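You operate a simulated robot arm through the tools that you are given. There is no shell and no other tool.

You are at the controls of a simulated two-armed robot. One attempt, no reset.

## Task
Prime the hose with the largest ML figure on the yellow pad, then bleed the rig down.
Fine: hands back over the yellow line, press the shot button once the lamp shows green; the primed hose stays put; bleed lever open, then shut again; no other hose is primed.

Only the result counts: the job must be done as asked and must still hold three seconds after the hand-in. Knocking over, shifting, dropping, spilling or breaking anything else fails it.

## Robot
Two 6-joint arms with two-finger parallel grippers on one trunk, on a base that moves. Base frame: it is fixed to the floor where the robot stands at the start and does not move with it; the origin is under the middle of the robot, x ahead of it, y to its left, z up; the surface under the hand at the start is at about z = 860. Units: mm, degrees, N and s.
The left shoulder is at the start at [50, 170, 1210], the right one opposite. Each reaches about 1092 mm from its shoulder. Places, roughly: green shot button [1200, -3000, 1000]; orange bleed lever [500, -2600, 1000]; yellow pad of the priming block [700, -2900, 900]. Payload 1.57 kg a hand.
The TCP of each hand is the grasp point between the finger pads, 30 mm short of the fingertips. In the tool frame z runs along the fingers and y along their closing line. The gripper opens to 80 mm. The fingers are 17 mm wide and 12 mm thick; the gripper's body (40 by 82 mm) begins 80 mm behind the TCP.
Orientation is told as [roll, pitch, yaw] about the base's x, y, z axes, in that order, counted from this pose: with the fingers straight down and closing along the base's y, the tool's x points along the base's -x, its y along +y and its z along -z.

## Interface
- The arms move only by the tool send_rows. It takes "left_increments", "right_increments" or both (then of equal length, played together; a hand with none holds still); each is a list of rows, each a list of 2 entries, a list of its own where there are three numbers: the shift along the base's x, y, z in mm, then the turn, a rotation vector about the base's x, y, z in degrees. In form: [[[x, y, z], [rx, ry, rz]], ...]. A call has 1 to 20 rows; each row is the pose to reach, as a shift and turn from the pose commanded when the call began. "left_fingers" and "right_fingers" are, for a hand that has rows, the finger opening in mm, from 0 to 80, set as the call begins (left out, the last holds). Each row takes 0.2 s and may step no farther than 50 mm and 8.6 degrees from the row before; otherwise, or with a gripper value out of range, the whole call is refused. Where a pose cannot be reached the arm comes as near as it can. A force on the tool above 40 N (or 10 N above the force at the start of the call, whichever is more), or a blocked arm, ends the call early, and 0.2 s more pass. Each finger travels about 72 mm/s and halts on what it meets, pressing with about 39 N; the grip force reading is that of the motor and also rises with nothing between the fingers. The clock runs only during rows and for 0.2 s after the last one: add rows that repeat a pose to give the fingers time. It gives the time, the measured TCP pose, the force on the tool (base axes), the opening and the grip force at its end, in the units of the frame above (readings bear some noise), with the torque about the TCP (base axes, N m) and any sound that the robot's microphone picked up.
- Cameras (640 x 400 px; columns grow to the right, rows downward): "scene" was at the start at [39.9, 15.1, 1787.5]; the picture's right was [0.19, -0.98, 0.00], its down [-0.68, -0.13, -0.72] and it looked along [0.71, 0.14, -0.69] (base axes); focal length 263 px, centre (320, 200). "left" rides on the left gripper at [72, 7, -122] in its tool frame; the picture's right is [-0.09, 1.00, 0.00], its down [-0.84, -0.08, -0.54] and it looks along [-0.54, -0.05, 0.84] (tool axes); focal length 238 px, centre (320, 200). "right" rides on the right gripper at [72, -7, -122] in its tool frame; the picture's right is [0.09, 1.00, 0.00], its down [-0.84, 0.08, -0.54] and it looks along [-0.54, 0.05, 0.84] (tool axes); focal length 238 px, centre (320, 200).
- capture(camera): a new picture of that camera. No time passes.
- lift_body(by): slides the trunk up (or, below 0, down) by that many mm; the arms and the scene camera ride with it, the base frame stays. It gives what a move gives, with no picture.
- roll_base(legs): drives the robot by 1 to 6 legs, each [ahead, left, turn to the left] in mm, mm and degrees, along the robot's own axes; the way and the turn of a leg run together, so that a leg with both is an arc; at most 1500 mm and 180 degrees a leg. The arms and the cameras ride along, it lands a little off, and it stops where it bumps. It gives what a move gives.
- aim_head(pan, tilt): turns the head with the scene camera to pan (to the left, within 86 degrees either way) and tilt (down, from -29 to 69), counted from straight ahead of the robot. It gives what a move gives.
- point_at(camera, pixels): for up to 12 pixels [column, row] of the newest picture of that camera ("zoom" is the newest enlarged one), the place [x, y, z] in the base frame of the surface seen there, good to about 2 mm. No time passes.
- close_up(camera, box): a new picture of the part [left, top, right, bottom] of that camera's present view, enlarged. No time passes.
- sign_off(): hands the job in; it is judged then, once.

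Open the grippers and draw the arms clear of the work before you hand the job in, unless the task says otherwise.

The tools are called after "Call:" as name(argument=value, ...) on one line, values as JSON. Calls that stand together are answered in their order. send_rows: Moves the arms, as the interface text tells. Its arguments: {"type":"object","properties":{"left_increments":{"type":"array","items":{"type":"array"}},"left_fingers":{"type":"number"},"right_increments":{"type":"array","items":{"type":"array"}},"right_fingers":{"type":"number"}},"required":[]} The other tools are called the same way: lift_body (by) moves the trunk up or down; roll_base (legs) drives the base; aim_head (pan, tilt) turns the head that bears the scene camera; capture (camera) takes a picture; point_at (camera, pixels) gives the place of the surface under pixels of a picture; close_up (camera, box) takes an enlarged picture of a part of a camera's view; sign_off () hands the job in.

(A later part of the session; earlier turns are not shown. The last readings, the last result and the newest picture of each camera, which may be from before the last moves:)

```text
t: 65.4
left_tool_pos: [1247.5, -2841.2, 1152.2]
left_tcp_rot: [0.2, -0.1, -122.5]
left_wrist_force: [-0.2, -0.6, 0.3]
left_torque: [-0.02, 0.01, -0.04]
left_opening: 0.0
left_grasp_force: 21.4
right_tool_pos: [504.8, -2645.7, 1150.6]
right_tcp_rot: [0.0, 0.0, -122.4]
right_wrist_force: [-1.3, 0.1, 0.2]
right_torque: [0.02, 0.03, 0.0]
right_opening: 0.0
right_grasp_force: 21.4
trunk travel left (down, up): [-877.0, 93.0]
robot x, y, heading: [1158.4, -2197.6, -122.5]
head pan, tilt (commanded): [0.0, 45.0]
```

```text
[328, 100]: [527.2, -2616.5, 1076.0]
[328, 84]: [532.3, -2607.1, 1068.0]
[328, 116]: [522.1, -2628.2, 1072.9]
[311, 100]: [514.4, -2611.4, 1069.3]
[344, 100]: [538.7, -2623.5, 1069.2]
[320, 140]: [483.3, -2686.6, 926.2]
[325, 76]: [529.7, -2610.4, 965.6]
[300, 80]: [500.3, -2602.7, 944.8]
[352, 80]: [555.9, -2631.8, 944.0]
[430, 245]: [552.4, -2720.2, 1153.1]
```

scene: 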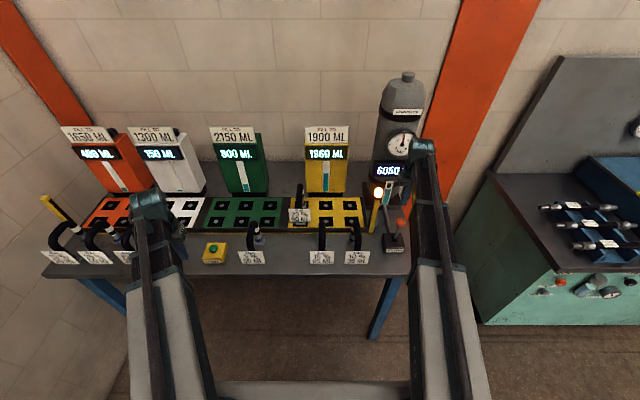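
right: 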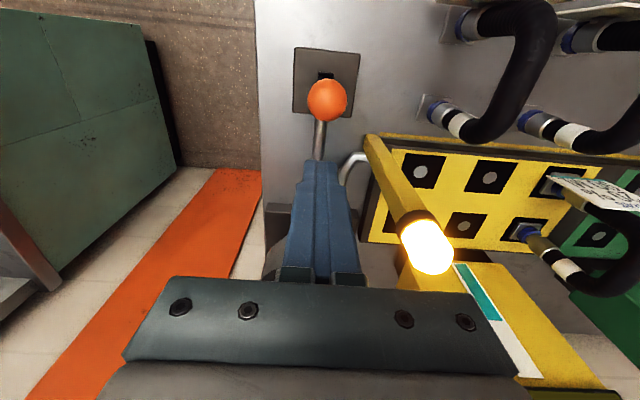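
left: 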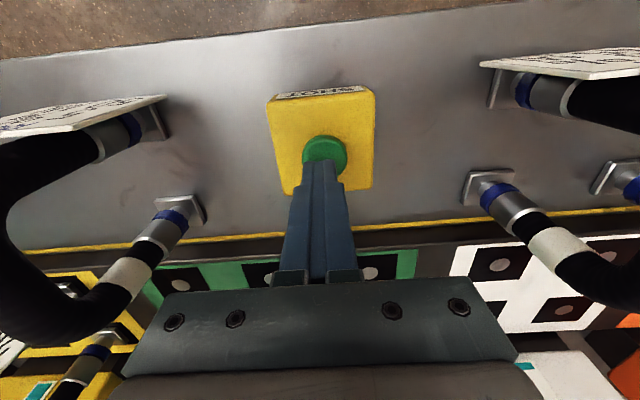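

The ball centre is near u 77, v 111, z 1061; there is a 12 mm gap to my fingers. I lower the trunk 91 so the fingertips reach z≈1030 behind the ball.

Call:
lift_body(by=-91)

Call:
capture(camera="right")

Call:
close_up(camera="scene", box=[340, 130, 460, 270])

```text
t: 66.7
left_tool_pos: [1248.0, -2841.1, 1061.6]
left_tcp_rot: [0.2, -0.2, -122.3]
left_wrist_force: [0.0, -1.0, -0.3]
left_torque: [-0.01, 0.0, -0.02]
left_opening: 0.0
left_grasp_force: 21.2
right_tool_pos: [504.2, -2645.4, 1061.7]
right_tcp_rot: [0.1, 0.1, -122.4]
right_wrist_force: [-0.7, 0.3, -1.1]
right_torque: [0.03, 0.01, 0.0]
right_opening: 0.1
right_grasp_force: 20.8
trunk travel left (down, up): [-786.0, 184.0]
robot x, y, heading: [1157.1, -2196.9, -122.2]
head pan, tilt (commanded): [0.0, 45.0]
```

```text
taken
```

right: 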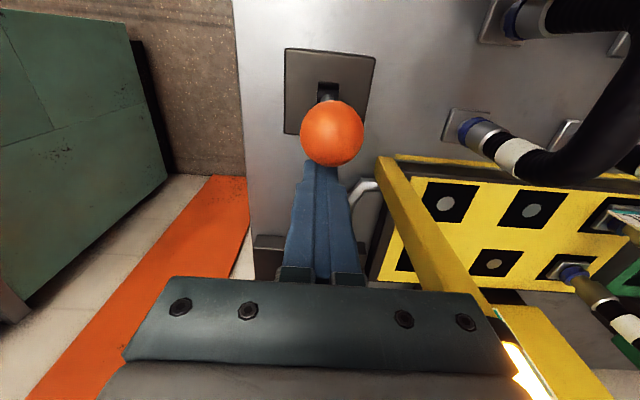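

```text
2.86 times, centred on (400, 200) of scene
```

zoom: 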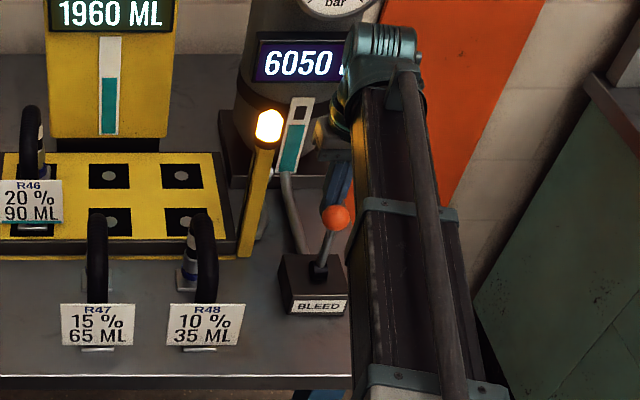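

The fingers are right behind the ball. I pull gently toward me by 18 mm in small rows and read the force.

Call:
send_rows(right_increments=[[[2.4, 3.8, 0], [0, 0, 0]], [[4.8, 7.6, 0], [0, 0, 0]], [[6.9, 11, 0], [0, 0, 0]], [[8.5, 13.5, 0], [0, 0, 0]], [[9.6, 15.2, 0], [0, 0, 0]], [[9.6, 15.2, 0], [0, 0, 0]]])

Call:
capture(camera="right")

```text
t: 68.1
left_tool_pos: [1248.8, -2841.3, 1059.7]
left_tcp_rot: [0.2, -0.1, -122.4]
left_wrist_force: [0.0, 0.4, 0.3]
left_torque: [-0.04, 0.01, -0.03]
left_opening: 0.1
left_grasp_force: 21.6
right_tool_pos: [514.1, -2630.0, 1062.3]
right_tcp_rot: [0.0, 0.0, -122.4]
right_wrist_force: [-0.2, -0.9, -0.4]
right_torque: [0.02, 0.01, 0.02]
right_opening: 0.0
right_grasp_force: 21.5
trunk travel left (down, up): [-786.0, 184.0]
robot x, y, heading: [1154.8, -2197.3, -122.5]
head pan, tilt (commanded): [0.0, 45.0]
```

```text
taken
```

right: 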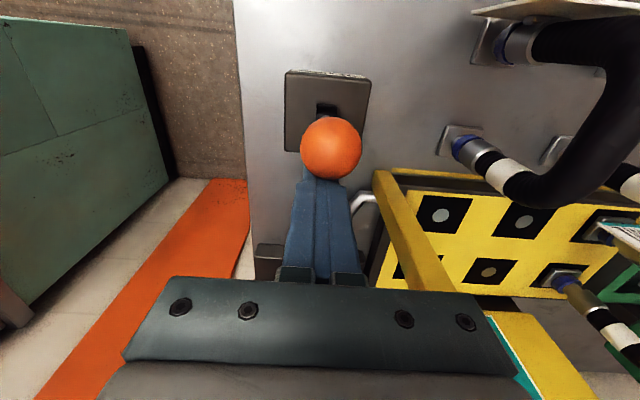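

Force is still tiny; I measure the ball to see whether it has begun to move.

Call:
point_at(camera="right", pixels=[[331, 149], [331, 128], [331, 168], [310, 149], [352, 149], [328, 106]])

Call:
close_up(camera="scene", box=[360, 190, 430, 260])

```text
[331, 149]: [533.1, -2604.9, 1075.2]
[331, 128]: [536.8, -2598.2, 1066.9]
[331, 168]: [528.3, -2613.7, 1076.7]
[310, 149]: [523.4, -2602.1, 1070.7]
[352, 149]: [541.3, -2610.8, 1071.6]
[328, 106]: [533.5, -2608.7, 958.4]
```

```text
5.71 times, centred on (395, 225) of scene
```

zoom: 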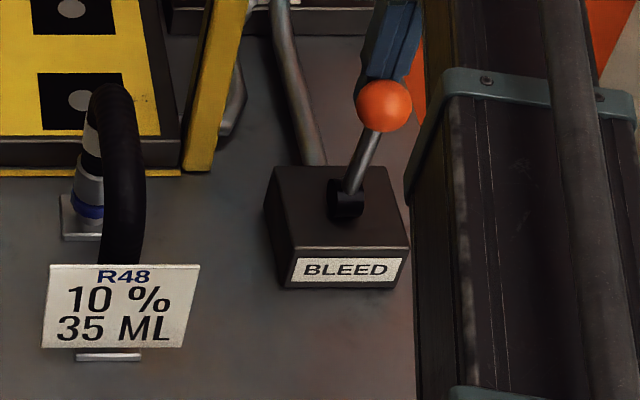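

The ball moved about 12 mm toward me with almost no force, so it opens by pulling. I pull 40 mm further.

Call:
send_rows(right_increments=[[[3.2, 5.1, 0], [0, 0, 0]], [[6.4, 10.1, 0], [0, 0, 0]], [[9.6, 15.2, 0], [0, 0, 0]], [[12.8, 20.3, 0], [0, 0, 0]], [[16, 25.4, 0], [0, 0, 0]], [[19.2, 30.4, 0], [0, 0, 0]], [[21.4, 33.8, 0], [0, 0, 0]], [[21.4, 33.8, 0], [0, 0, 0]]])

Call:
capture(camera="right")

Call:
close_up(camera="scene", box=[340, 110, 450, 270])

```text
t: 69.9
left_tool_pos: [1247.3, -2841.6, 1060.9]
left_tcp_rot: [0.1, -0.1, -122.3]
left_wrist_force: [0.4, -0.1, 0.5]
left_torque: [0.0, 0.03, 0.01]
left_opening: 0.0
left_grasp_force: 21.4
right_tool_pos: [535.6, -2596.2, 1060.6]
right_tcp_rot: [0.0, -0.1, -122.4]
right_wrist_force: [-0.1, 0.3, 0.1]
right_torque: [0.01, 0.01, -0.03]
right_opening: 0.0
right_grasp_force: 21.2
trunk travel left (down, up): [-786.0, 184.0]
robot x, y, heading: [1158.3, -2195.1, -122.3]
head pan, tilt (commanded): [0.0, 45.0]
```

```text
taken
```

right: 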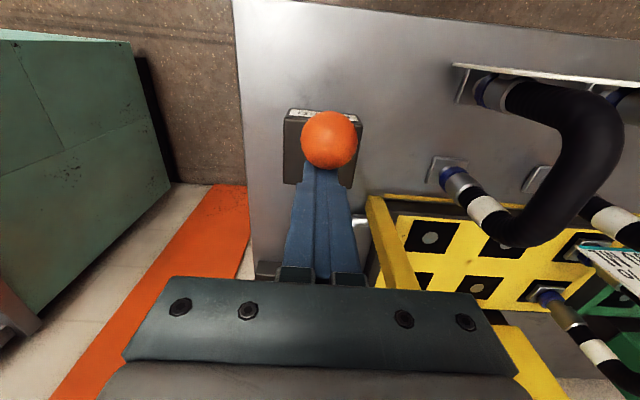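

```text
2.50 times, centred on (395, 190) of scene
```

zoom: 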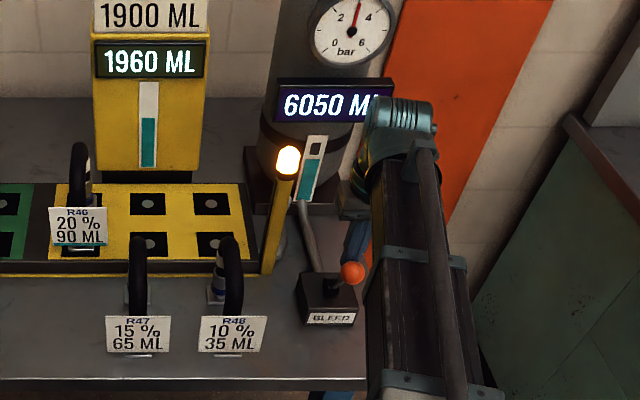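

The ball follows the fingers (right view (329,140)), gauge is still 3 bar. I lower 20 and pull 30 mm further.

Call:
lift_body(by=-20)

Call:
send_rows(right_increments=[[[3.2, 5.1, 0], [0, 0, 0]], [[6.4, 10.1, 0], [0, 0, 0]], [[9.6, 15.2, 0], [0, 0, 0]], [[12.8, 20.3, 0], [0, 0, 0]], [[16, 25.4, 0], [0, 0, 0]], [[16, 25.4, 0], [0, 0, 0]]])

Call:
capture(camera="right")

Call:
close_up(camera="scene", box=[340, 110, 450, 270])

```text
t: 70.5
left_tool_pos: [1247.4, -2840.6, 1041.0]
left_tcp_rot: [0.1, -0.2, -122.4]
left_wrist_force: [0.5, 0.5, -0.4]
left_torque: [0.01, 0.01, 0.0]
left_opening: 0.1
left_grasp_force: 21.5
right_tool_pos: [536.6, -2595.6, 1041.1]
right_tcp_rot: [0.0, 0.0, -122.4]
right_wrist_force: [-0.6, 0.5, -0.1]
right_torque: [-0.02, 0.0, 0.03]
right_opening: 0.0
right_grasp_force: 21.0
trunk travel left (down, up): [-766.0, 204.0]
robot x, y, heading: [1157.3, -2198.8, -122.3]
head pan, tilt (commanded): [0.0, 45.0]
```

```text
t: 71.9
left_tool_pos: [1247.3, -2841.4, 1040.2]
left_tcp_rot: [0.1, 0.0, -122.3]
left_wrist_force: [0.6, 0.4, 0.2]
left_torque: [0.0, -0.01, 0.03]
left_opening: 0.0
left_grasp_force: 21.1
right_tool_pos: [552.5, -2570.6, 1040.9]
right_tcp_rot: [0.0, -0.1, -122.4]
right_wrist_force: [-1.1, 0.0, -0.9]
right_torque: [-0.01, -0.03, 0.02]
right_opening: 0.0
right_grasp_force: 21.4
trunk travel left (down, up): [-766.0, 204.0]
robot x, y, heading: [1155.3, -2195.9, -122.5]
head pan, tilt (commanded): [0.0, 45.0]
```

```text
taken
```

right: 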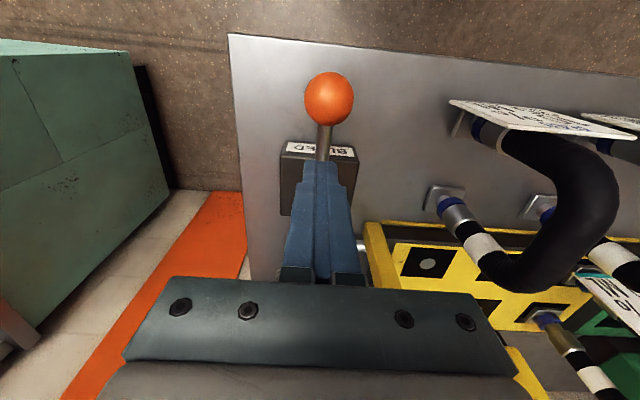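

```text
2.50 times, centred on (395, 190) of scene
```

zoom: 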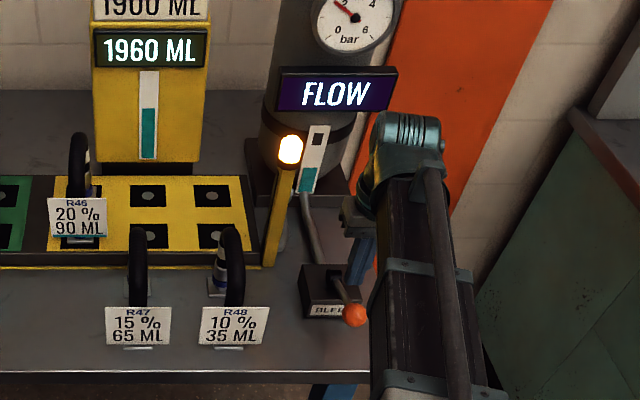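

The lever has swung open: the display reads FLOW and the gauge is falling. I wait about 2 s and look again.

Call:
send_rows(right_increments=[[[0, 0, 0], [0, 0, 0]], [[0, 0, 0], [0, 0, 0]], [[0, 0, 0], [0, 0, 0]], [[0, 0, 0], [0, 0, 0]], [[0, 0, 0], [0, 0, 0]], [[0, 0, 0], [0, 0, 0]], [[0, 0, 0], [0, 0, 0]], [[0, 0, 0], [0, 0, 0]], [[0, 0, 0], [0, 0, 0]], [[0, 0, 0], [0, 0, 0]]])

Call:
close_up(camera="scene", box=[330, 90, 450, 270])

```text
t: 74.1
left_tool_pos: [1247.9, -2841.4, 1040.9]
left_tcp_rot: [0.1, -0.2, -122.3]
left_wrist_force: [0.3, 0.3, -0.1]
left_torque: [0.0, 0.02, 0.0]
left_opening: 0.0
left_grasp_force: 21.6
right_tool_pos: [552.6, -2571.6, 1040.9]
right_tcp_rot: [-0.1, -0.1, -122.4]
right_wrist_force: [0.1, 0.3, -0.2]
right_torque: [-0.03, 0.01, 0.04]
right_opening: 0.0
right_grasp_force: 21.0
trunk travel left (down, up): [-766.0, 204.0]
robot x, y, heading: [1155.7, -2197.2, -122.4]
head pan, tilt (commanded): [0.0, 45.0]
```

```text
2.22 times, centred on (390, 180) of scene
```

zoom: 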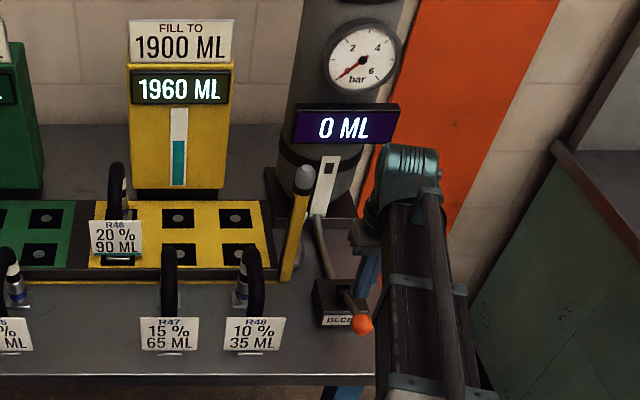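

The gauge is at 0 bar, the display reads 0 ML and the lamp is off: bled down. I measure the opened lever's ball to plan shutting it.

Call:
capture(camera="right")

Call:
point_at(camera="right", pixels=[[329, 98], [329, 76], [329, 118], [308, 98], [350, 98], [325, 140], [325, 130]])

Call:
close_up(camera="scene", box=[370, 210, 420, 250])

Call:
point_at(camera="zoom", pixels=[[320, 200], [280, 180], [300, 190]])

```text
taken
```

right: 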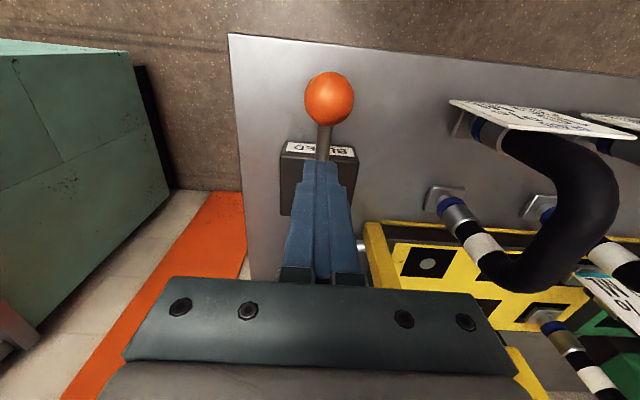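

```text
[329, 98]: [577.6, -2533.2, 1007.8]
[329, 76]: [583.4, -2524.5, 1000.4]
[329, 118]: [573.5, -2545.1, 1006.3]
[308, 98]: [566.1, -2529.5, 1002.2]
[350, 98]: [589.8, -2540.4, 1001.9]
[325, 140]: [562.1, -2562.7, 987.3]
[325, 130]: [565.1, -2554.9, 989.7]
```

```text
10.00 times, centred on (395, 230) of scene
```

zoom: 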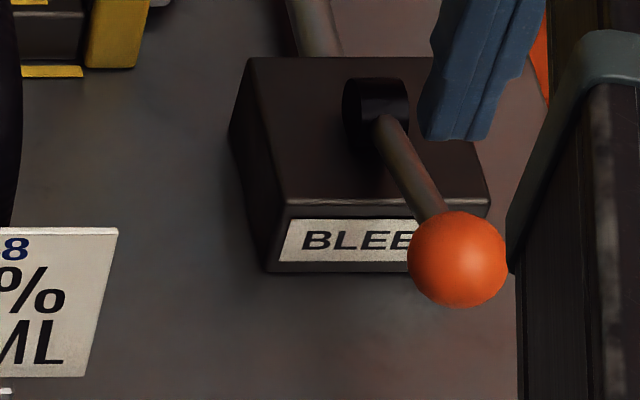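

```text
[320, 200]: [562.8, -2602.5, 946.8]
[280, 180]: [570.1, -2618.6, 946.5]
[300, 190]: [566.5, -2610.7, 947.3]
```

The ball is now at u≈76, v≈14, z≈993 (about 65° open). I raise 25, bring the closed fingers over it to its near side (v≈-25), then lower to TCP z≈1005.

Call:
lift_body(by=28)

Call:
send_rows(right_increments=[[[15, 23.5, 0], [0, 0, 0]], [[30, 47, 0], [0, 0, 0]], [[44.8, 71, 0], [0, 0, 0]], [[44.8, 71, 0], [0, 0, 0]]])

Call:
capture(camera="right")

Call:
close_up(camera="scene", box=[340, 180, 460, 280])

```text
t: 74.9
left_tool_pos: [1247.8, -2841.4, 1067.5]
left_tcp_rot: [0.1, -0.1, -122.3]
left_wrist_force: [0.4, -1.0, 0.2]
left_torque: [0.02, 0.0, 0.02]
left_opening: 0.0
left_grasp_force: 21.6
right_tool_pos: [553.4, -2571.6, 1067.6]
right_tcp_rot: [0.0, 0.0, -122.3]
right_wrist_force: [0.2, -0.2, 0.1]
right_torque: [-0.02, -0.01, -0.04]
right_opening: 0.0
right_grasp_force: 21.2
trunk travel left (down, up): [-794.0, 176.0]
robot x, y, heading: [1157.2, -2197.5, -122.5]
head pan, tilt (commanded): [0.0, 45.0]
```

```text
t: 75.9
left_tool_pos: [1248.3, -2840.3, 1069.0]
left_tcp_rot: [0.1, -0.2, -122.5]
left_wrist_force: [-0.2, 0.5, -0.7]
left_torque: [-0.01, -0.03, -0.03]
left_opening: 0.0
left_grasp_force: 21.2
right_tool_pos: [595.5, -2500.4, 1068.1]
right_tcp_rot: [0.0, 0.1, -122.4]
right_wrist_force: [0.5, -0.6, 0.7]
right_torque: [-0.02, 0.01, 0.01]
right_opening: 0.0
right_grasp_force: 21.4
trunk travel left (down, up): [-794.0, 176.0]
robot x, y, heading: [1154.1, -2195.2, -122.7]
head pan, tilt (commanded): [0.0, 45.0]
```

```text
taken
```

right: 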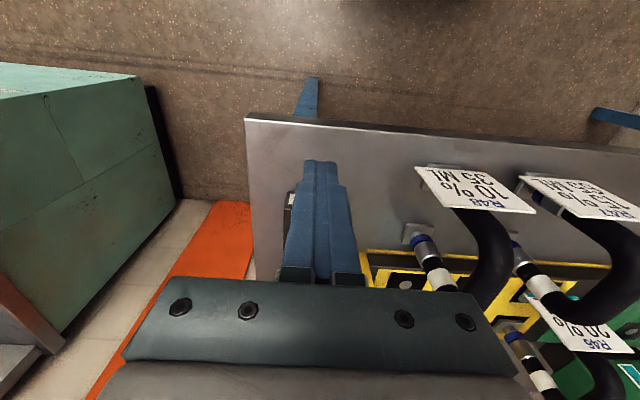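

```text
4.00 times, centred on (400, 230) of scene
```

zoom: 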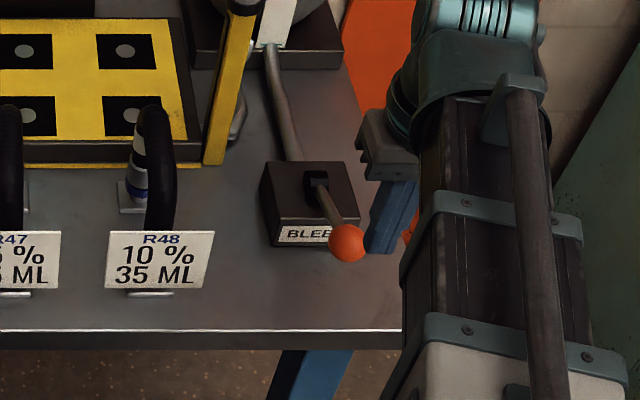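

The fingers are in front of the ball (u≈73, v≈-25). I lower 63 so the tips are at z≈975.

Call:
lift_body(by=-63)

Call:
send_rows(right_increments=[[[-3.2, -5.1, 0], [0, 0, 0]], [[-6.4, -10.1, 0], [0, 0, 0]], [[-9.6, -15.2, 0], [0, 0, 0]], [[-12.8, -20.3, 0], [0, 0, 0]], [[-16, -25.4, 0], [0, 0, 0]], [[-19.2, -30.4, 0], [0, 0, 0]], [[-22.4, -35.5, 0], [0, 0, 0]], [[-22.4, -35.5, 0], [0, 0, 0]]])

Call:
capture(camera="right")

Call:
close_up(camera="scene", box=[340, 130, 460, 270])

```text
t: 76.9
left_tool_pos: [1248.2, -2841.0, 1005.6]
left_tcp_rot: [0.0, -0.1, -122.4]
left_wrist_force: [0.3, 0.4, -0.8]
left_torque: [-0.01, 0.03, -0.03]
left_opening: 0.1
left_grasp_force: 21.2
right_tool_pos: [595.7, -2500.7, 1006.2]
right_tcp_rot: [0.0, 0.0, -122.5]
right_wrist_force: [0.6, -0.5, 0.4]
right_torque: [0.02, 0.02, 0.03]
right_opening: 0.0
right_grasp_force: 20.6
trunk travel left (down, up): [-731.0, 239.0]
robot x, y, heading: [1158.8, -2199.6, -122.5]
head pan, tilt (commanded): [0.0, 45.0]
```

```text
t: 78.1
left_tool_pos: [1248.2, -2840.7, 1006.9]
left_tcp_rot: [0.1, -0.2, -122.5]
left_wrist_force: [0.0, 0.2, 0.0]
left_torque: [0.04, -0.01, 0.01]
left_opening: 0.3
left_grasp_force: 21.3
right_tool_pos: [587.2, -2513.8, 1006.4]
right_tcp_rot: [0.0, 1.0, -122.7]
right_wrist_force: [10.1, 13.4, 3.4]
right_torque: [0.1, -0.23, 0.04]
right_opening: 0.0
right_grasp_force: 22.3
trunk travel left (down, up): [-731.0, 239.0]
robot x, y, heading: [1157.9, -2194.8, -122.7]
head pan, tilt (commanded): [0.0, 45.0]
stopped in row 5 (right hand): the force on the tool passed its limit at 43 N (the readings are from after the stop); the commanded pose is now the measured one
```

```text
taken
```

right: 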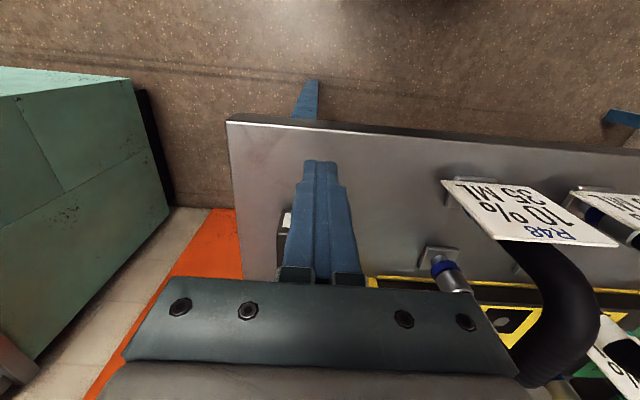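

```text
2.86 times, centred on (400, 200) of scene
```

zoom: 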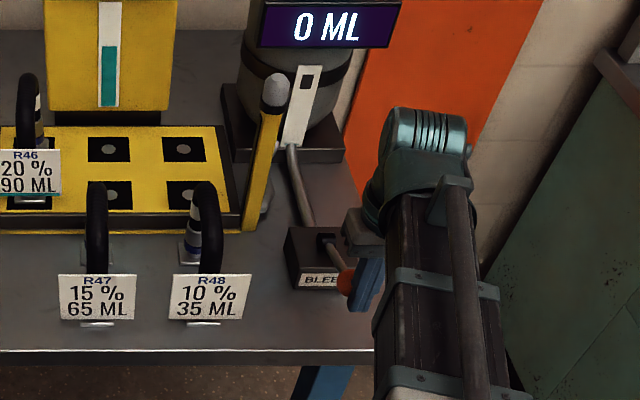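

The horizontal push stopped at 43 N: at 65° the lever is too flat to be pushed and friction locks it. I will back off, open the fingers, grip the ball from above and carry it up along its arc.

Call:
send_rows(right_increments=[[[3.2, 5.1, 0], [0, 0, 0]], [[6.4, 10.1, 0], [0, 0, 0]], [[9.6, 15.2, 0], [0, 0, 0]], [[9.6, 15.2, 0], [0, 0, 0]]])

Call:
lift_body(by=60)

Call:
send_rows(right_increments=[[[13, 20, 0], [0, 0, 0]], [[26, 40, 0], [0, 0, 0]], [[26, 40, 0], [0, 0, 0]], [[26, 40, 0], [0, 0, 0]]], right_fingers=80)

Call:
capture(camera="right")

Call:
close_up(camera="scene", box=[350, 190, 430, 260])

```text
t: 79.1
left_tool_pos: [1247.5, -2839.8, 1005.6]
left_tcp_rot: [0.1, 0.0, -122.5]
left_wrist_force: [-0.5, -0.7, 0.6]
left_torque: [-0.02, -0.04, -0.03]
left_opening: 0.0
left_grasp_force: 20.8
right_tool_pos: [594.0, -2501.3, 1006.4]
right_tcp_rot: [0.0, 0.6, -122.7]
right_wrist_force: [0.5, -0.5, -0.1]
right_torque: [-0.02, 0.05, -0.03]
right_opening: 0.0
right_grasp_force: 21.0
trunk travel left (down, up): [-731.0, 239.0]
robot x, y, heading: [1158.6, -2195.9, -122.7]
head pan, tilt (commanded): [0.0, 45.0]
```

```text
t: 80.1
left_tool_pos: [1248.0, -2840.3, 1064.6]
left_tcp_rot: [0.1, -0.1, -122.6]
left_wrist_force: [0.4, 0.1, -0.3]
left_torque: [0.01, -0.01, 0.01]
left_opening: 0.0
left_grasp_force: 21.5
right_tool_pos: [594.6, -2503.5, 1065.6]
right_tcp_rot: [0.0, 0.7, -122.5]
right_wrist_force: [0.0, -0.6, 0.5]
right_torque: [-0.01, -0.01, 0.02]
right_opening: 0.1
right_grasp_force: 21.1
trunk travel left (down, up): [-791.0, 179.0]
robot x, y, heading: [1160.6, -2196.3, -122.8]
head pan, tilt (commanded): [0.0, 45.0]
```

```text
t: 81.1
left_tool_pos: [1247.4, -2840.1, 1066.5]
left_tcp_rot: [0.1, -0.2, -122.5]
left_wrist_force: [-0.6, 0.3, -0.2]
left_torque: [-0.01, 0.03, 0.02]
left_opening: 0.0
left_grasp_force: 21.1
right_tool_pos: [620.1, -2463.1, 1065.8]
right_tcp_rot: [0.1, 0.7, -122.6]
right_wrist_force: [0.0, 0.4, -1.4]
right_torque: [0.01, 0.0, 0.0]
right_opening: 80.2
right_grasp_force: 0.0
trunk travel left (down, up): [-791.0, 179.0]
robot x, y, heading: [1157.0, -2195.2, -122.7]
head pan, tilt (commanded): [0.0, 45.0]
```

```text
taken
```

right: 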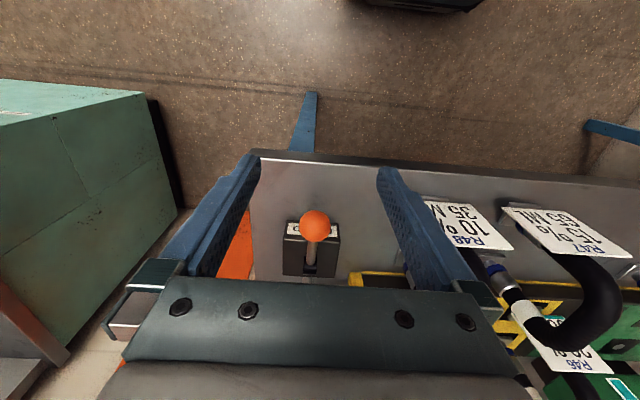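

```text
5.71 times, centred on (390, 225) of scene
```

zoom: 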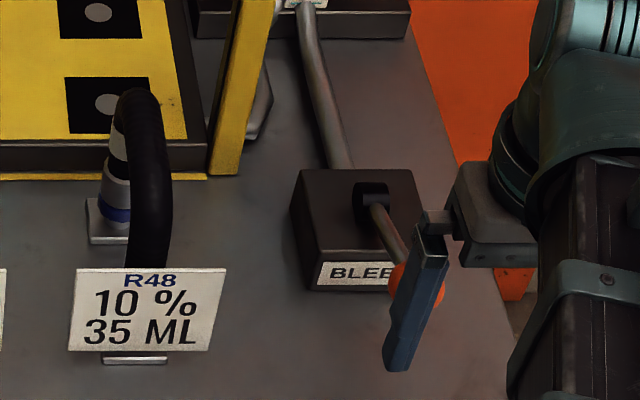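

The ball is at right view (316,226). I measure it again before moving over it.

Call:
point_at(camera="right", pixels=[[316, 226], [316, 214], [316, 238], [303, 226], [329, 226], [311, 255], [435, 215], [430, 240]])

```text
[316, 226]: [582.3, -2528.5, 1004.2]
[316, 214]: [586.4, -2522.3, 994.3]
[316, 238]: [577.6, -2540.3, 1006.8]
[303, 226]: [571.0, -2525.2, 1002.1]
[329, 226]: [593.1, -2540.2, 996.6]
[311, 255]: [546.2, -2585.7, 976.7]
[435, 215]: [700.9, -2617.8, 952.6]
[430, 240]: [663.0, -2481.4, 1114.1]
```

Ball centre is at u 76.7, v 15.5, z 992.5. I move the open hand over it and lower so the pads straddle the ball.

Call:
send_rows(right_increments=[[[-14, -24, 0], [0, 0, 0]], [[-28, -48, 0], [0, 0, 0]], [[-42.8, -73.2, 0], [0, 0, 0]], [[-42.8, -73.2, 0], [0, 0, 0]]])

Call:
lift_body(by=-50)

Call:
capture(camera="right")

Call:
close_up(camera="scene", box=[340, 180, 460, 280])

```text
t: 82.1
left_tool_pos: [1247.1, -2841.2, 1067.1]
left_tcp_rot: [0.1, -0.2, -122.5]
left_wrist_force: [0.6, 0.1, 0.0]
left_torque: [0.0, -0.03, 0.0]
left_opening: 0.0
left_grasp_force: 21.2
right_tool_pos: [578.4, -2535.6, 1064.7]
right_tcp_rot: [0.0, 0.7, -122.6]
right_wrist_force: [0.2, 0.2, 0.7]
right_torque: [-0.04, 0.01, -0.02]
right_opening: 80.0
right_grasp_force: 0.1
trunk travel left (down, up): [-791.0, 179.0]
robot x, y, heading: [1160.7, -2194.7, -122.3]
head pan, tilt (commanded): [0.0, 45.0]
```

```text
t: 83.0
left_tool_pos: [1247.7, -2841.0, 1015.6]
left_tcp_rot: [0.1, -0.1, -122.6]
left_wrist_force: [0.1, -0.4, 0.3]
left_torque: [-0.06, 0.04, -0.02]
left_opening: 0.1
left_grasp_force: 21.9
right_tool_pos: [579.0, -2536.0, 1016.1]
right_tcp_rot: [0.0, 0.7, -122.6]
right_wrist_force: [-0.9, 0.0, -0.8]
right_torque: [0.01, -0.03, -0.01]
right_opening: 80.1
right_grasp_force: 0.1
trunk travel left (down, up): [-741.0, 229.0]
robot x, y, heading: [1159.2, -2198.8, -122.5]
head pan, tilt (commanded): [0.0, 45.0]
```

```text
taken
```

right: 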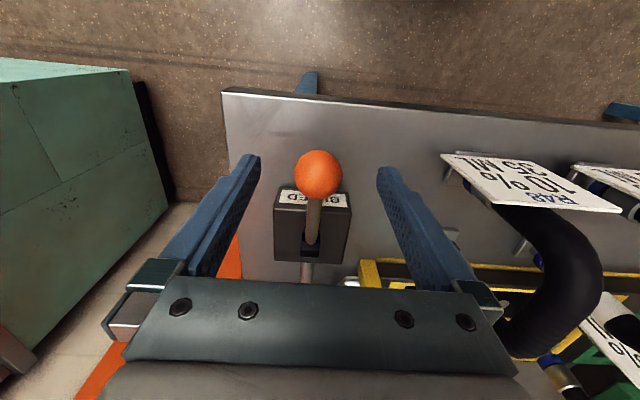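

```text
4.00 times, centred on (400, 230) of scene
```

zoom: 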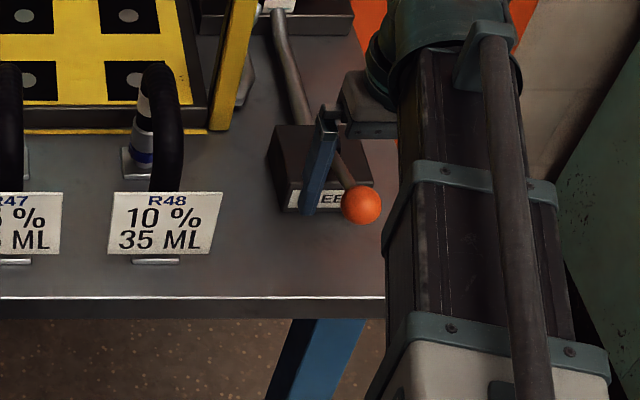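

The ball (319,175) lies centred between the fingers. I lower 22 and close the right fingers on it.

Call:
lift_body(by=-22)

Call:
send_rows(right_increments=[[[0, 0, 0], [0, 0, 0]], [[0, 0, 0], [0, 0, 0]], [[0, 0, 0], [0, 0, 0]], [[0, 0, 0], [0, 0, 0]], [[0, 0, 0], [0, 0, 0]]], right_fingers=15)

Call:
capture(camera="right")

```text
t: 83.7
left_tool_pos: [1247.6, -2841.5, 993.4]
left_tcp_rot: [0.1, -0.2, -122.5]
left_wrist_force: [0.4, -0.3, -0.3]
left_torque: [0.03, 0.01, 0.0]
left_opening: 0.0
left_grasp_force: 21.4
right_tool_pos: [578.5, -2535.5, 994.6]
right_tcp_rot: [0.0, 0.7, -122.6]
right_wrist_force: [-0.1, -0.3, -0.2]
right_torque: [-0.02, -0.03, 0.0]
right_opening: 80.0
right_grasp_force: 0.0
trunk travel left (down, up): [-719.0, 251.0]
robot x, y, heading: [1155.9, -2197.0, -122.4]
head pan, tilt (commanded): [0.0, 45.0]
```

```text
t: 84.9
left_tool_pos: [1247.0, -2839.4, 994.4]
left_tcp_rot: [0.1, -0.1, -122.4]
left_wrist_force: [0.1, -0.1, 0.0]
left_torque: [0.02, 0.03, -0.03]
left_opening: 0.0
left_grasp_force: 21.4
right_tool_pos: [577.3, -2535.9, 993.1]
right_tcp_rot: [-0.1, 0.6, -122.6]
right_wrist_force: [-7.5, 3.3, 3.7]
right_torque: [-0.05, 0.12, -0.06]
right_opening: 32.8
right_grasp_force: 41.3
trunk travel left (down, up): [-719.0, 251.0]
robot x, y, heading: [1154.1, -2197.9, -122.5]
head pan, tilt (commanded): [0.0, 45.0]
```

```text
taken
```

right: 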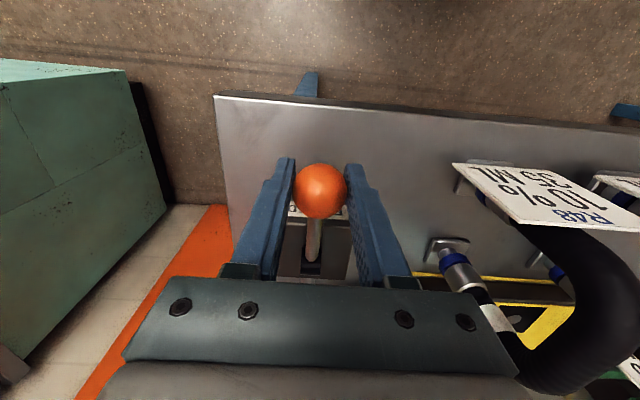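

The ball is gripped at 32.8 mm with slight sideways force (-U ~8 N). I shift -1.5 mm in u to relax it, then lift 6 mm.

Call:
send_rows(right_increments=[[[-1.3, 0.8, 0], [0, 0, 0]], [[-1.3, 0.8, 0], [0, 0, 0]]])

Call:
lift_body(by=6)

Call:
capture(camera="right")

```text
t: 85.5
left_tool_pos: [1248.9, -2841.3, 994.2]
left_tcp_rot: [0.1, -0.1, -122.4]
left_wrist_force: [-0.2, -0.3, -0.3]
left_torque: [0.0, 0.0, 0.03]
left_opening: 0.0
left_grasp_force: 21.3
right_tool_pos: [578.0, -2535.8, 994.1]
right_tcp_rot: [0.1, 0.7, -122.6]
right_wrist_force: [-0.6, -0.7, 1.1]
right_torque: [-0.08, -0.01, -0.08]
right_opening: 32.8
right_grasp_force: 41.2
trunk travel left (down, up): [-719.0, 251.0]
robot x, y, heading: [1155.4, -2194.4, -122.7]
head pan, tilt (commanded): [0.0, 45.0]
```

```text
t: 86.0
left_tool_pos: [1247.7, -2841.0, 999.5]
left_tcp_rot: [0.1, 0.0, -122.4]
left_wrist_force: [-0.2, 0.0, -0.3]
left_torque: [-0.03, 0.01, -0.01]
left_opening: 0.2
left_grasp_force: 21.1
right_tool_pos: [576.5, -2536.6, 999.6]
right_tcp_rot: [0.1, 0.7, -122.5]
right_wrist_force: [0.4, -7.0, -9.4]
right_torque: [0.38, -0.41, 0.05]
right_opening: 32.9
right_grasp_force: 41.4
trunk travel left (down, up): [-725.0, 245.0]
robot x, y, heading: [1157.0, -2192.8, -122.4]
head pan, tilt (commanded): [0.0, 45.0]
```

```text
taken
```

right: 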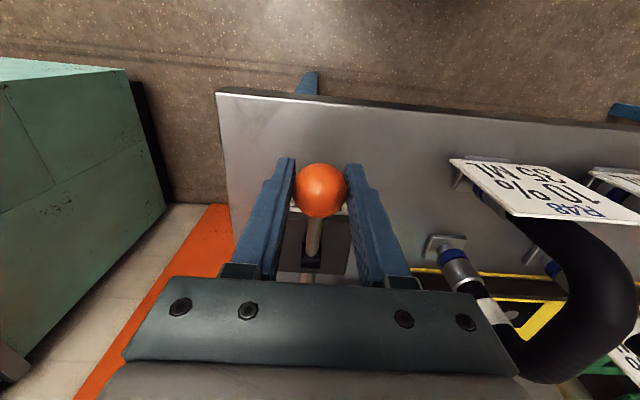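

The ball rises with the hand at about 10 N. I follow the arc: 4 mm away from me, lift 8, then 5 mm away, lift 7.

Call:
send_rows(right_increments=[[[-2.1, -3.4, 0], [0, 0, 0]], [[-2.1, -3.4, 0], [0, 0, 0]]])

Call:
lift_body(by=8)

Call:
send_rows(right_increments=[[[-2.7, -4.2, 0], [0, 0, 0]], [[-2.7, -4.2, 0], [0, 0, 0]]])

Call:
lift_body(by=7)

Call:
capture(camera="right")

```text
t: 86.6
left_tool_pos: [1247.6, -2840.3, 999.5]
left_tcp_rot: [0.2, -0.2, -122.4]
left_wrist_force: [-0.4, -0.1, -0.6]
left_torque: [-0.01, 0.0, 0.01]
left_opening: 0.1
left_grasp_force: 21.4
right_tool_pos: [576.7, -2535.6, 999.9]
right_tcp_rot: [0.0, 0.9, -122.6]
right_wrist_force: [10.7, 6.8, -8.8]
right_torque: [0.95, -0.62, 0.02]
right_opening: 33.0
right_grasp_force: 41.1
trunk travel left (down, up): [-725.0, 245.0]
robot x, y, heading: [1159.5, -2194.5, -122.3]
head pan, tilt (commanded): [0.0, 45.0]
```

```text
t: 87.2
left_tool_pos: [1247.2, -2842.4, 1008.5]
left_tcp_rot: [0.2, -0.1, -122.4]
left_wrist_force: [0.2, 0.0, 0.4]
left_torque: [-0.01, 0.01, 0.02]
left_opening: 0.2
left_grasp_force: 21.4
right_tool_pos: [573.9, -2539.4, 1007.2]
right_tcp_rot: [0.0, 0.6, -122.5]
right_wrist_force: [3.3, -3.5, -6.2]
right_torque: [0.19, -0.28, 0.02]
right_opening: 32.8
right_grasp_force: 40.8
trunk travel left (down, up): [-733.0, 237.0]
robot x, y, heading: [1158.9, -2194.9, -122.4]
head pan, tilt (commanded): [0.0, 45.0]
```

```text
t: 87.8
left_tool_pos: [1249.9, -2839.1, 1007.2]
left_tcp_rot: [0.0, -0.2, -122.5]
left_wrist_force: [0.2, 0.7, 0.1]
left_torque: [0.02, 0.04, 0.01]
left_opening: 0.1
left_grasp_force: 21.7
right_tool_pos: [574.1, -2540.2, 1008.0]
right_tcp_rot: [0.0, 0.9, -122.6]
right_wrist_force: [14.4, 11.5, -4.2]
right_torque: [0.9, -0.62, 0.03]
right_opening: 33.0
right_grasp_force: 40.6
trunk travel left (down, up): [-733.0, 237.0]
robot x, y, heading: [1158.9, -2196.1, -122.6]
head pan, tilt (commanded): [0.0, 45.0]
```

```text
t: 88.3
left_tool_pos: [1248.1, -2841.1, 1014.7]
left_tcp_rot: [0.1, -0.2, -122.3]
left_wrist_force: [0.2, -0.6, 0.5]
left_torque: [0.01, -0.02, 0.01]
left_opening: 0.0
left_grasp_force: 21.5
right_tool_pos: [571.5, -2544.5, 1014.4]
right_tcp_rot: [0.0, 0.6, -122.4]
right_wrist_force: [6.4, -0.2, -4.5]
right_torque: [0.39, -0.41, 0.01]
right_opening: 32.5
right_grasp_force: 40.6
trunk travel left (down, up): [-740.0, 230.0]
robot x, y, heading: [1156.4, -2193.4, -122.5]
head pan, tilt (commanded): [0.0, 45.0]
```

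```text
taken
```

right: 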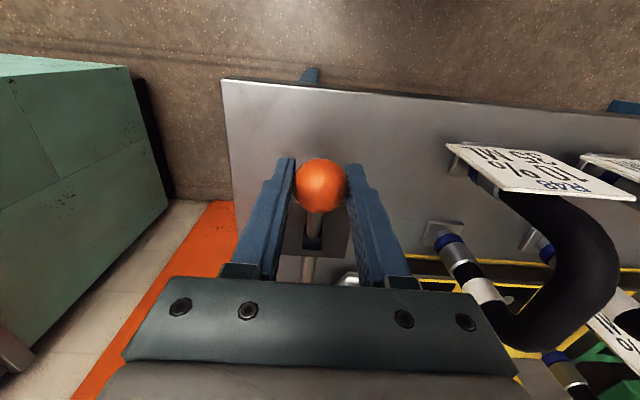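

The ball follows the arc (v≈25, z≈1014). I continue with three more small steps.

Call:
send_rows(right_increments=[[[-3.0, -4.7, 0], [0, 0, 0]]])

Call:
lift_body(by=7)

Call:
send_rows(right_increments=[[[-3.3, -5.2, 0], [0, 0, 0]]])

Call:
lift_body(by=6.5)

Call:
send_rows(right_increments=[[[-3.6, -5.7, 0], [0, 0, 0]]])

Call:
lift_body(by=6)

Call:
capture(camera="right")

```text
t: 88.7
left_tool_pos: [1247.5, -2840.3, 1015.4]
left_tcp_rot: [0.1, -0.1, -122.5]
left_wrist_force: [0.4, -0.2, -0.1]
left_torque: [-0.01, -0.02, 0.01]
left_opening: 0.0
left_grasp_force: 21.6
right_tool_pos: [571.3, -2544.0, 1016.0]
right_tcp_rot: [0.0, 1.0, -122.5]
right_wrist_force: [16.2, 11.9, -0.6]
right_torque: [0.75, -0.52, 0.02]
right_opening: 33.0
right_grasp_force: 41.2
trunk travel left (down, up): [-740.0, 230.0]
robot x, y, heading: [1155.5, -2198.2, -122.6]
head pan, tilt (commanded): [0.0, 45.0]
```

```text
t: 89.3
left_tool_pos: [1248.3, -2840.6, 1020.5]
left_tcp_rot: [0.1, -0.3, -122.4]
left_wrist_force: [1.1, -0.6, -0.4]
left_torque: [0.03, -0.03, -0.03]
left_opening: 0.1
left_grasp_force: 20.7
right_tool_pos: [568.0, -2548.1, 1020.9]
right_tcp_rot: [0.0, 0.6, -122.5]
right_wrist_force: [5.9, 0.6, -4.2]
right_torque: [0.37, -0.42, 0.02]
right_opening: 32.9
right_grasp_force: 41.0
trunk travel left (down, up): [-747.0, 223.0]
robot x, y, heading: [1156.3, -2191.7, -122.5]
head pan, tilt (commanded): [0.0, 45.0]
```

```text
t: 89.7
left_tool_pos: [1248.9, -2839.3, 1022.1]
left_tcp_rot: [0.1, -0.2, -122.5]
left_wrist_force: [0.3, 0.8, 0.4]
left_torque: [0.0, 0.02, 0.01]
left_opening: 0.1
left_grasp_force: 21.1
right_tool_pos: [567.4, -2549.5, 1023.4]
right_tcp_rot: [-0.1, 0.9, -122.6]
right_wrist_force: [13.6, 13.6, 1.2]
right_torque: [0.79, -0.55, 0.06]
right_opening: 33.1
right_grasp_force: 41.0
trunk travel left (down, up): [-747.0, 223.0]
robot x, y, heading: [1153.7, -2195.6, -122.8]
head pan, tilt (commanded): [0.0, 45.0]
```

```text
t: 90.2
left_tool_pos: [1248.9, -2841.3, 1028.5]
left_tcp_rot: [0.1, -0.2, -122.4]
left_wrist_force: [-1.0, 0.1, 0.0]
left_torque: [0.01, -0.01, 0.0]
left_opening: 0.0
left_grasp_force: 21.9
right_tool_pos: [565.9, -2554.9, 1028.5]
right_tcp_rot: [0.0, 0.6, -122.4]
right_wrist_force: [5.5, 1.9, -4.4]
right_torque: [0.47, -0.44, 0.0]
right_opening: 33.0
right_grasp_force: 41.4
trunk travel left (down, up): [-753.0, 217.0]
robot x, y, heading: [1156.0, -2195.8, -122.3]
head pan, tilt (commanded): [0.0, 45.0]
```

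```text
t: 90.7
left_tool_pos: [1249.1, -2840.0, 1029.2]
left_tcp_rot: [0.1, -0.3, -122.5]
left_wrist_force: [-0.2, 0.2, 0.1]
left_torque: [0.03, -0.01, 0.03]
left_opening: 0.0
left_grasp_force: 21.7
right_tool_pos: [564.8, -2555.1, 1029.7]
right_tcp_rot: [0.0, 0.9, -122.6]
right_wrist_force: [12.9, 15.3, 6.3]
right_torque: [0.8, -0.54, 0.02]
right_opening: 33.0
right_grasp_force: 40.8
trunk travel left (down, up): [-753.0, 217.0]
robot x, y, heading: [1158.2, -2198.1, -122.6]
head pan, tilt (commanded): [0.0, 45.0]
```

```text
t: 91.2
left_tool_pos: [1247.1, -2841.6, 1034.3]
left_tcp_rot: [0.0, -0.2, -122.5]
left_wrist_force: [-0.2, -0.4, 0.2]
left_torque: [-0.03, -0.02, 0.02]
left_opening: 0.0
left_grasp_force: 21.6
right_tool_pos: [562.6, -2557.9, 1035.1]
right_tcp_rot: [-0.1, 0.7, -122.5]
right_wrist_force: [6.9, 3.2, -4.6]
right_torque: [0.58, -0.5, 0.0]
right_opening: 32.8
right_grasp_force: 41.1
trunk travel left (down, up): [-759.0, 211.0]
robot x, y, heading: [1156.4, -2198.9, -122.6]
head pan, tilt (commanded): [0.0, 45.0]
```

```text
taken
```

right: 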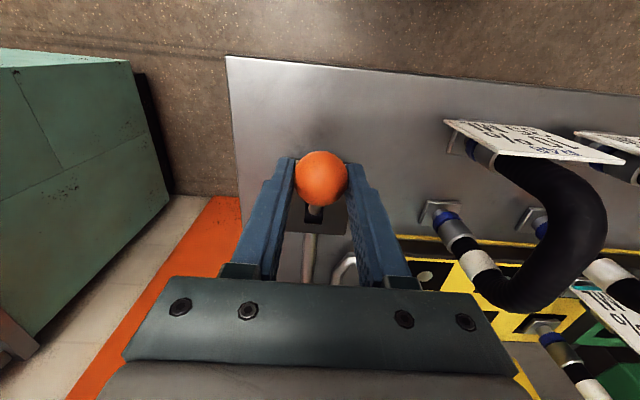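

About 42° now. I continue along the arc with larger away-steps.

Call:
send_rows(right_increments=[[[-3.9, -6.2, 0], [0, 0, 0]]])

Call:
lift_body(by=5.6)

Call:
send_rows(right_increments=[[[-4.1, -6.5, 0], [0, 0, 0]]])

Call:
lift_body(by=5)

Call:
send_rows(right_increments=[[[-4.3, -6.9, 0], [0, 0, 0]]])

Call:
lift_body(by=4.3)

Call:
capture(camera="right")

```text
t: 91.6
left_tool_pos: [1247.5, -2840.0, 1036.4]
left_tcp_rot: [0.1, -0.2, -122.5]
left_wrist_force: [0.2, -0.2, -0.1]
left_torque: [0.02, -0.03, -0.01]
left_opening: 0.1
left_grasp_force: 21.8
right_tool_pos: [560.9, -2561.6, 1036.0]
right_tcp_rot: [0.0, 1.0, -122.6]
right_wrist_force: [13.8, 15.6, 10.3]
right_torque: [0.79, -0.54, 0.0]
right_opening: 33.0
right_grasp_force: 41.4
trunk travel left (down, up): [-759.0, 211.0]
robot x, y, heading: [1157.2, -2191.3, -122.4]
head pan, tilt (commanded): [0.0, 45.0]
```

```text
t: 92.2
left_tool_pos: [1248.8, -2841.5, 1039.8]
left_tcp_rot: [0.2, -0.2, -122.4]
left_wrist_force: [-0.9, 0.2, -0.7]
left_torque: [0.05, -0.02, 0.0]
left_opening: 0.1
left_grasp_force: 21.6
right_tool_pos: [560.0, -2565.1, 1039.0]
right_tcp_rot: [0.0, 0.8, -122.5]
right_wrist_force: [5.0, 4.7, -3.2]
right_torque: [0.6, -0.48, -0.03]
right_opening: 32.6
right_grasp_force: 41.1
trunk travel left (down, up): [-765.0, 205.0]
robot x, y, heading: [1160.9, -2200.9, -122.5]
head pan, tilt (commanded): [0.0, 45.0]
```

```text
t: 92.5
left_tool_pos: [1248.8, -2839.3, 1041.7]
left_tcp_rot: [0.1, -0.3, -122.5]
left_wrist_force: [0.8, -0.4, 0.7]
left_torque: [0.02, 0.01, 0.05]
left_opening: 0.0
left_grasp_force: 21.2
right_tool_pos: [557.0, -2567.7, 1042.1]
right_tcp_rot: [0.0, 0.9, -122.6]
right_wrist_force: [13.2, 15.4, 11.0]
right_torque: [0.84, -0.5, -0.01]
right_opening: 33.0
right_grasp_force: 41.2
trunk travel left (down, up): [-765.0, 205.0]
robot x, y, heading: [1157.0, -2194.6, -122.4]
head pan, tilt (commanded): [0.0, 45.0]
```

```text
t: 93.1
left_tool_pos: [1247.2, -2840.6, 1045.1]
left_tcp_rot: [0.1, -0.2, -122.4]
left_wrist_force: [0.7, -0.1, 0.2]
left_torque: [-0.03, -0.02, 0.01]
left_opening: 0.0
left_grasp_force: 20.9
right_tool_pos: [555.4, -2572.0, 1045.0]
right_tcp_rot: [0.0, 0.6, -122.6]
right_wrist_force: [6.1, 4.2, -4.3]
right_torque: [0.63, -0.58, 0.0]
right_opening: 32.8
right_grasp_force: 40.7
trunk travel left (down, up): [-770.0, 200.0]
robot x, y, heading: [1156.6, -2194.7, -122.5]
head pan, tilt (commanded): [0.0, 45.0]
```

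```text
t: 93.5
left_tool_pos: [1249.2, -2839.2, 1045.6]
left_tcp_rot: [0.1, -0.3, -122.6]
left_wrist_force: [0.5, 0.2, 0.1]
left_torque: [-0.01, 0.03, -0.02]
left_opening: 0.0
left_grasp_force: 21.4
right_tool_pos: [552.4, -2574.3, 1047.8]
right_tcp_rot: [0.0, 0.8, -122.7]
right_wrist_force: [11.6, 14.9, 13.5]
right_torque: [0.88, -0.58, -0.02]
right_opening: 33.0
right_grasp_force: 41.2
trunk travel left (down, up): [-770.0, 200.0]
robot x, y, heading: [1160.0, -2198.0, -122.7]
head pan, tilt (commanded): [0.0, 45.0]
```

```text
t: 94.0
left_tool_pos: [1248.4, -2840.4, 1049.0]
left_tcp_rot: [0.1, -0.2, -122.4]
left_wrist_force: [-0.5, 0.4, -0.3]
left_torque: [0.01, -0.01, 0.01]
left_opening: 0.0
left_grasp_force: 21.5
right_tool_pos: [550.9, -2578.8, 1048.1]
right_tcp_rot: [0.1, 0.8, -122.7]
right_wrist_force: [6.9, 5.3, -3.9]
right_torque: [0.62, -0.49, -0.02]
right_opening: 32.9
right_grasp_force: 40.9
trunk travel left (down, up): [-774.0, 196.0]
robot x, y, heading: [1154.6, -2194.0, -122.4]
head pan, tilt (commanded): [0.0, 45.0]
```

```text
taken
```

right: 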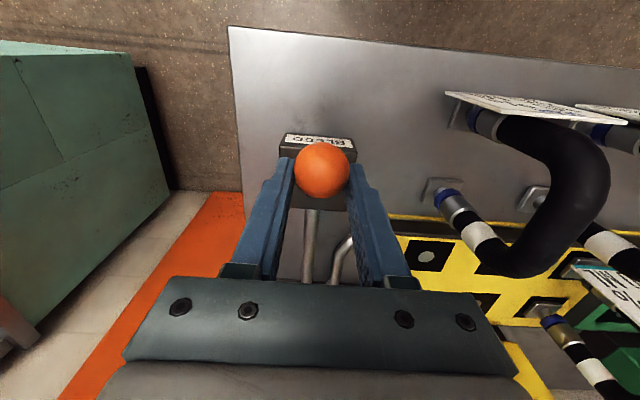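

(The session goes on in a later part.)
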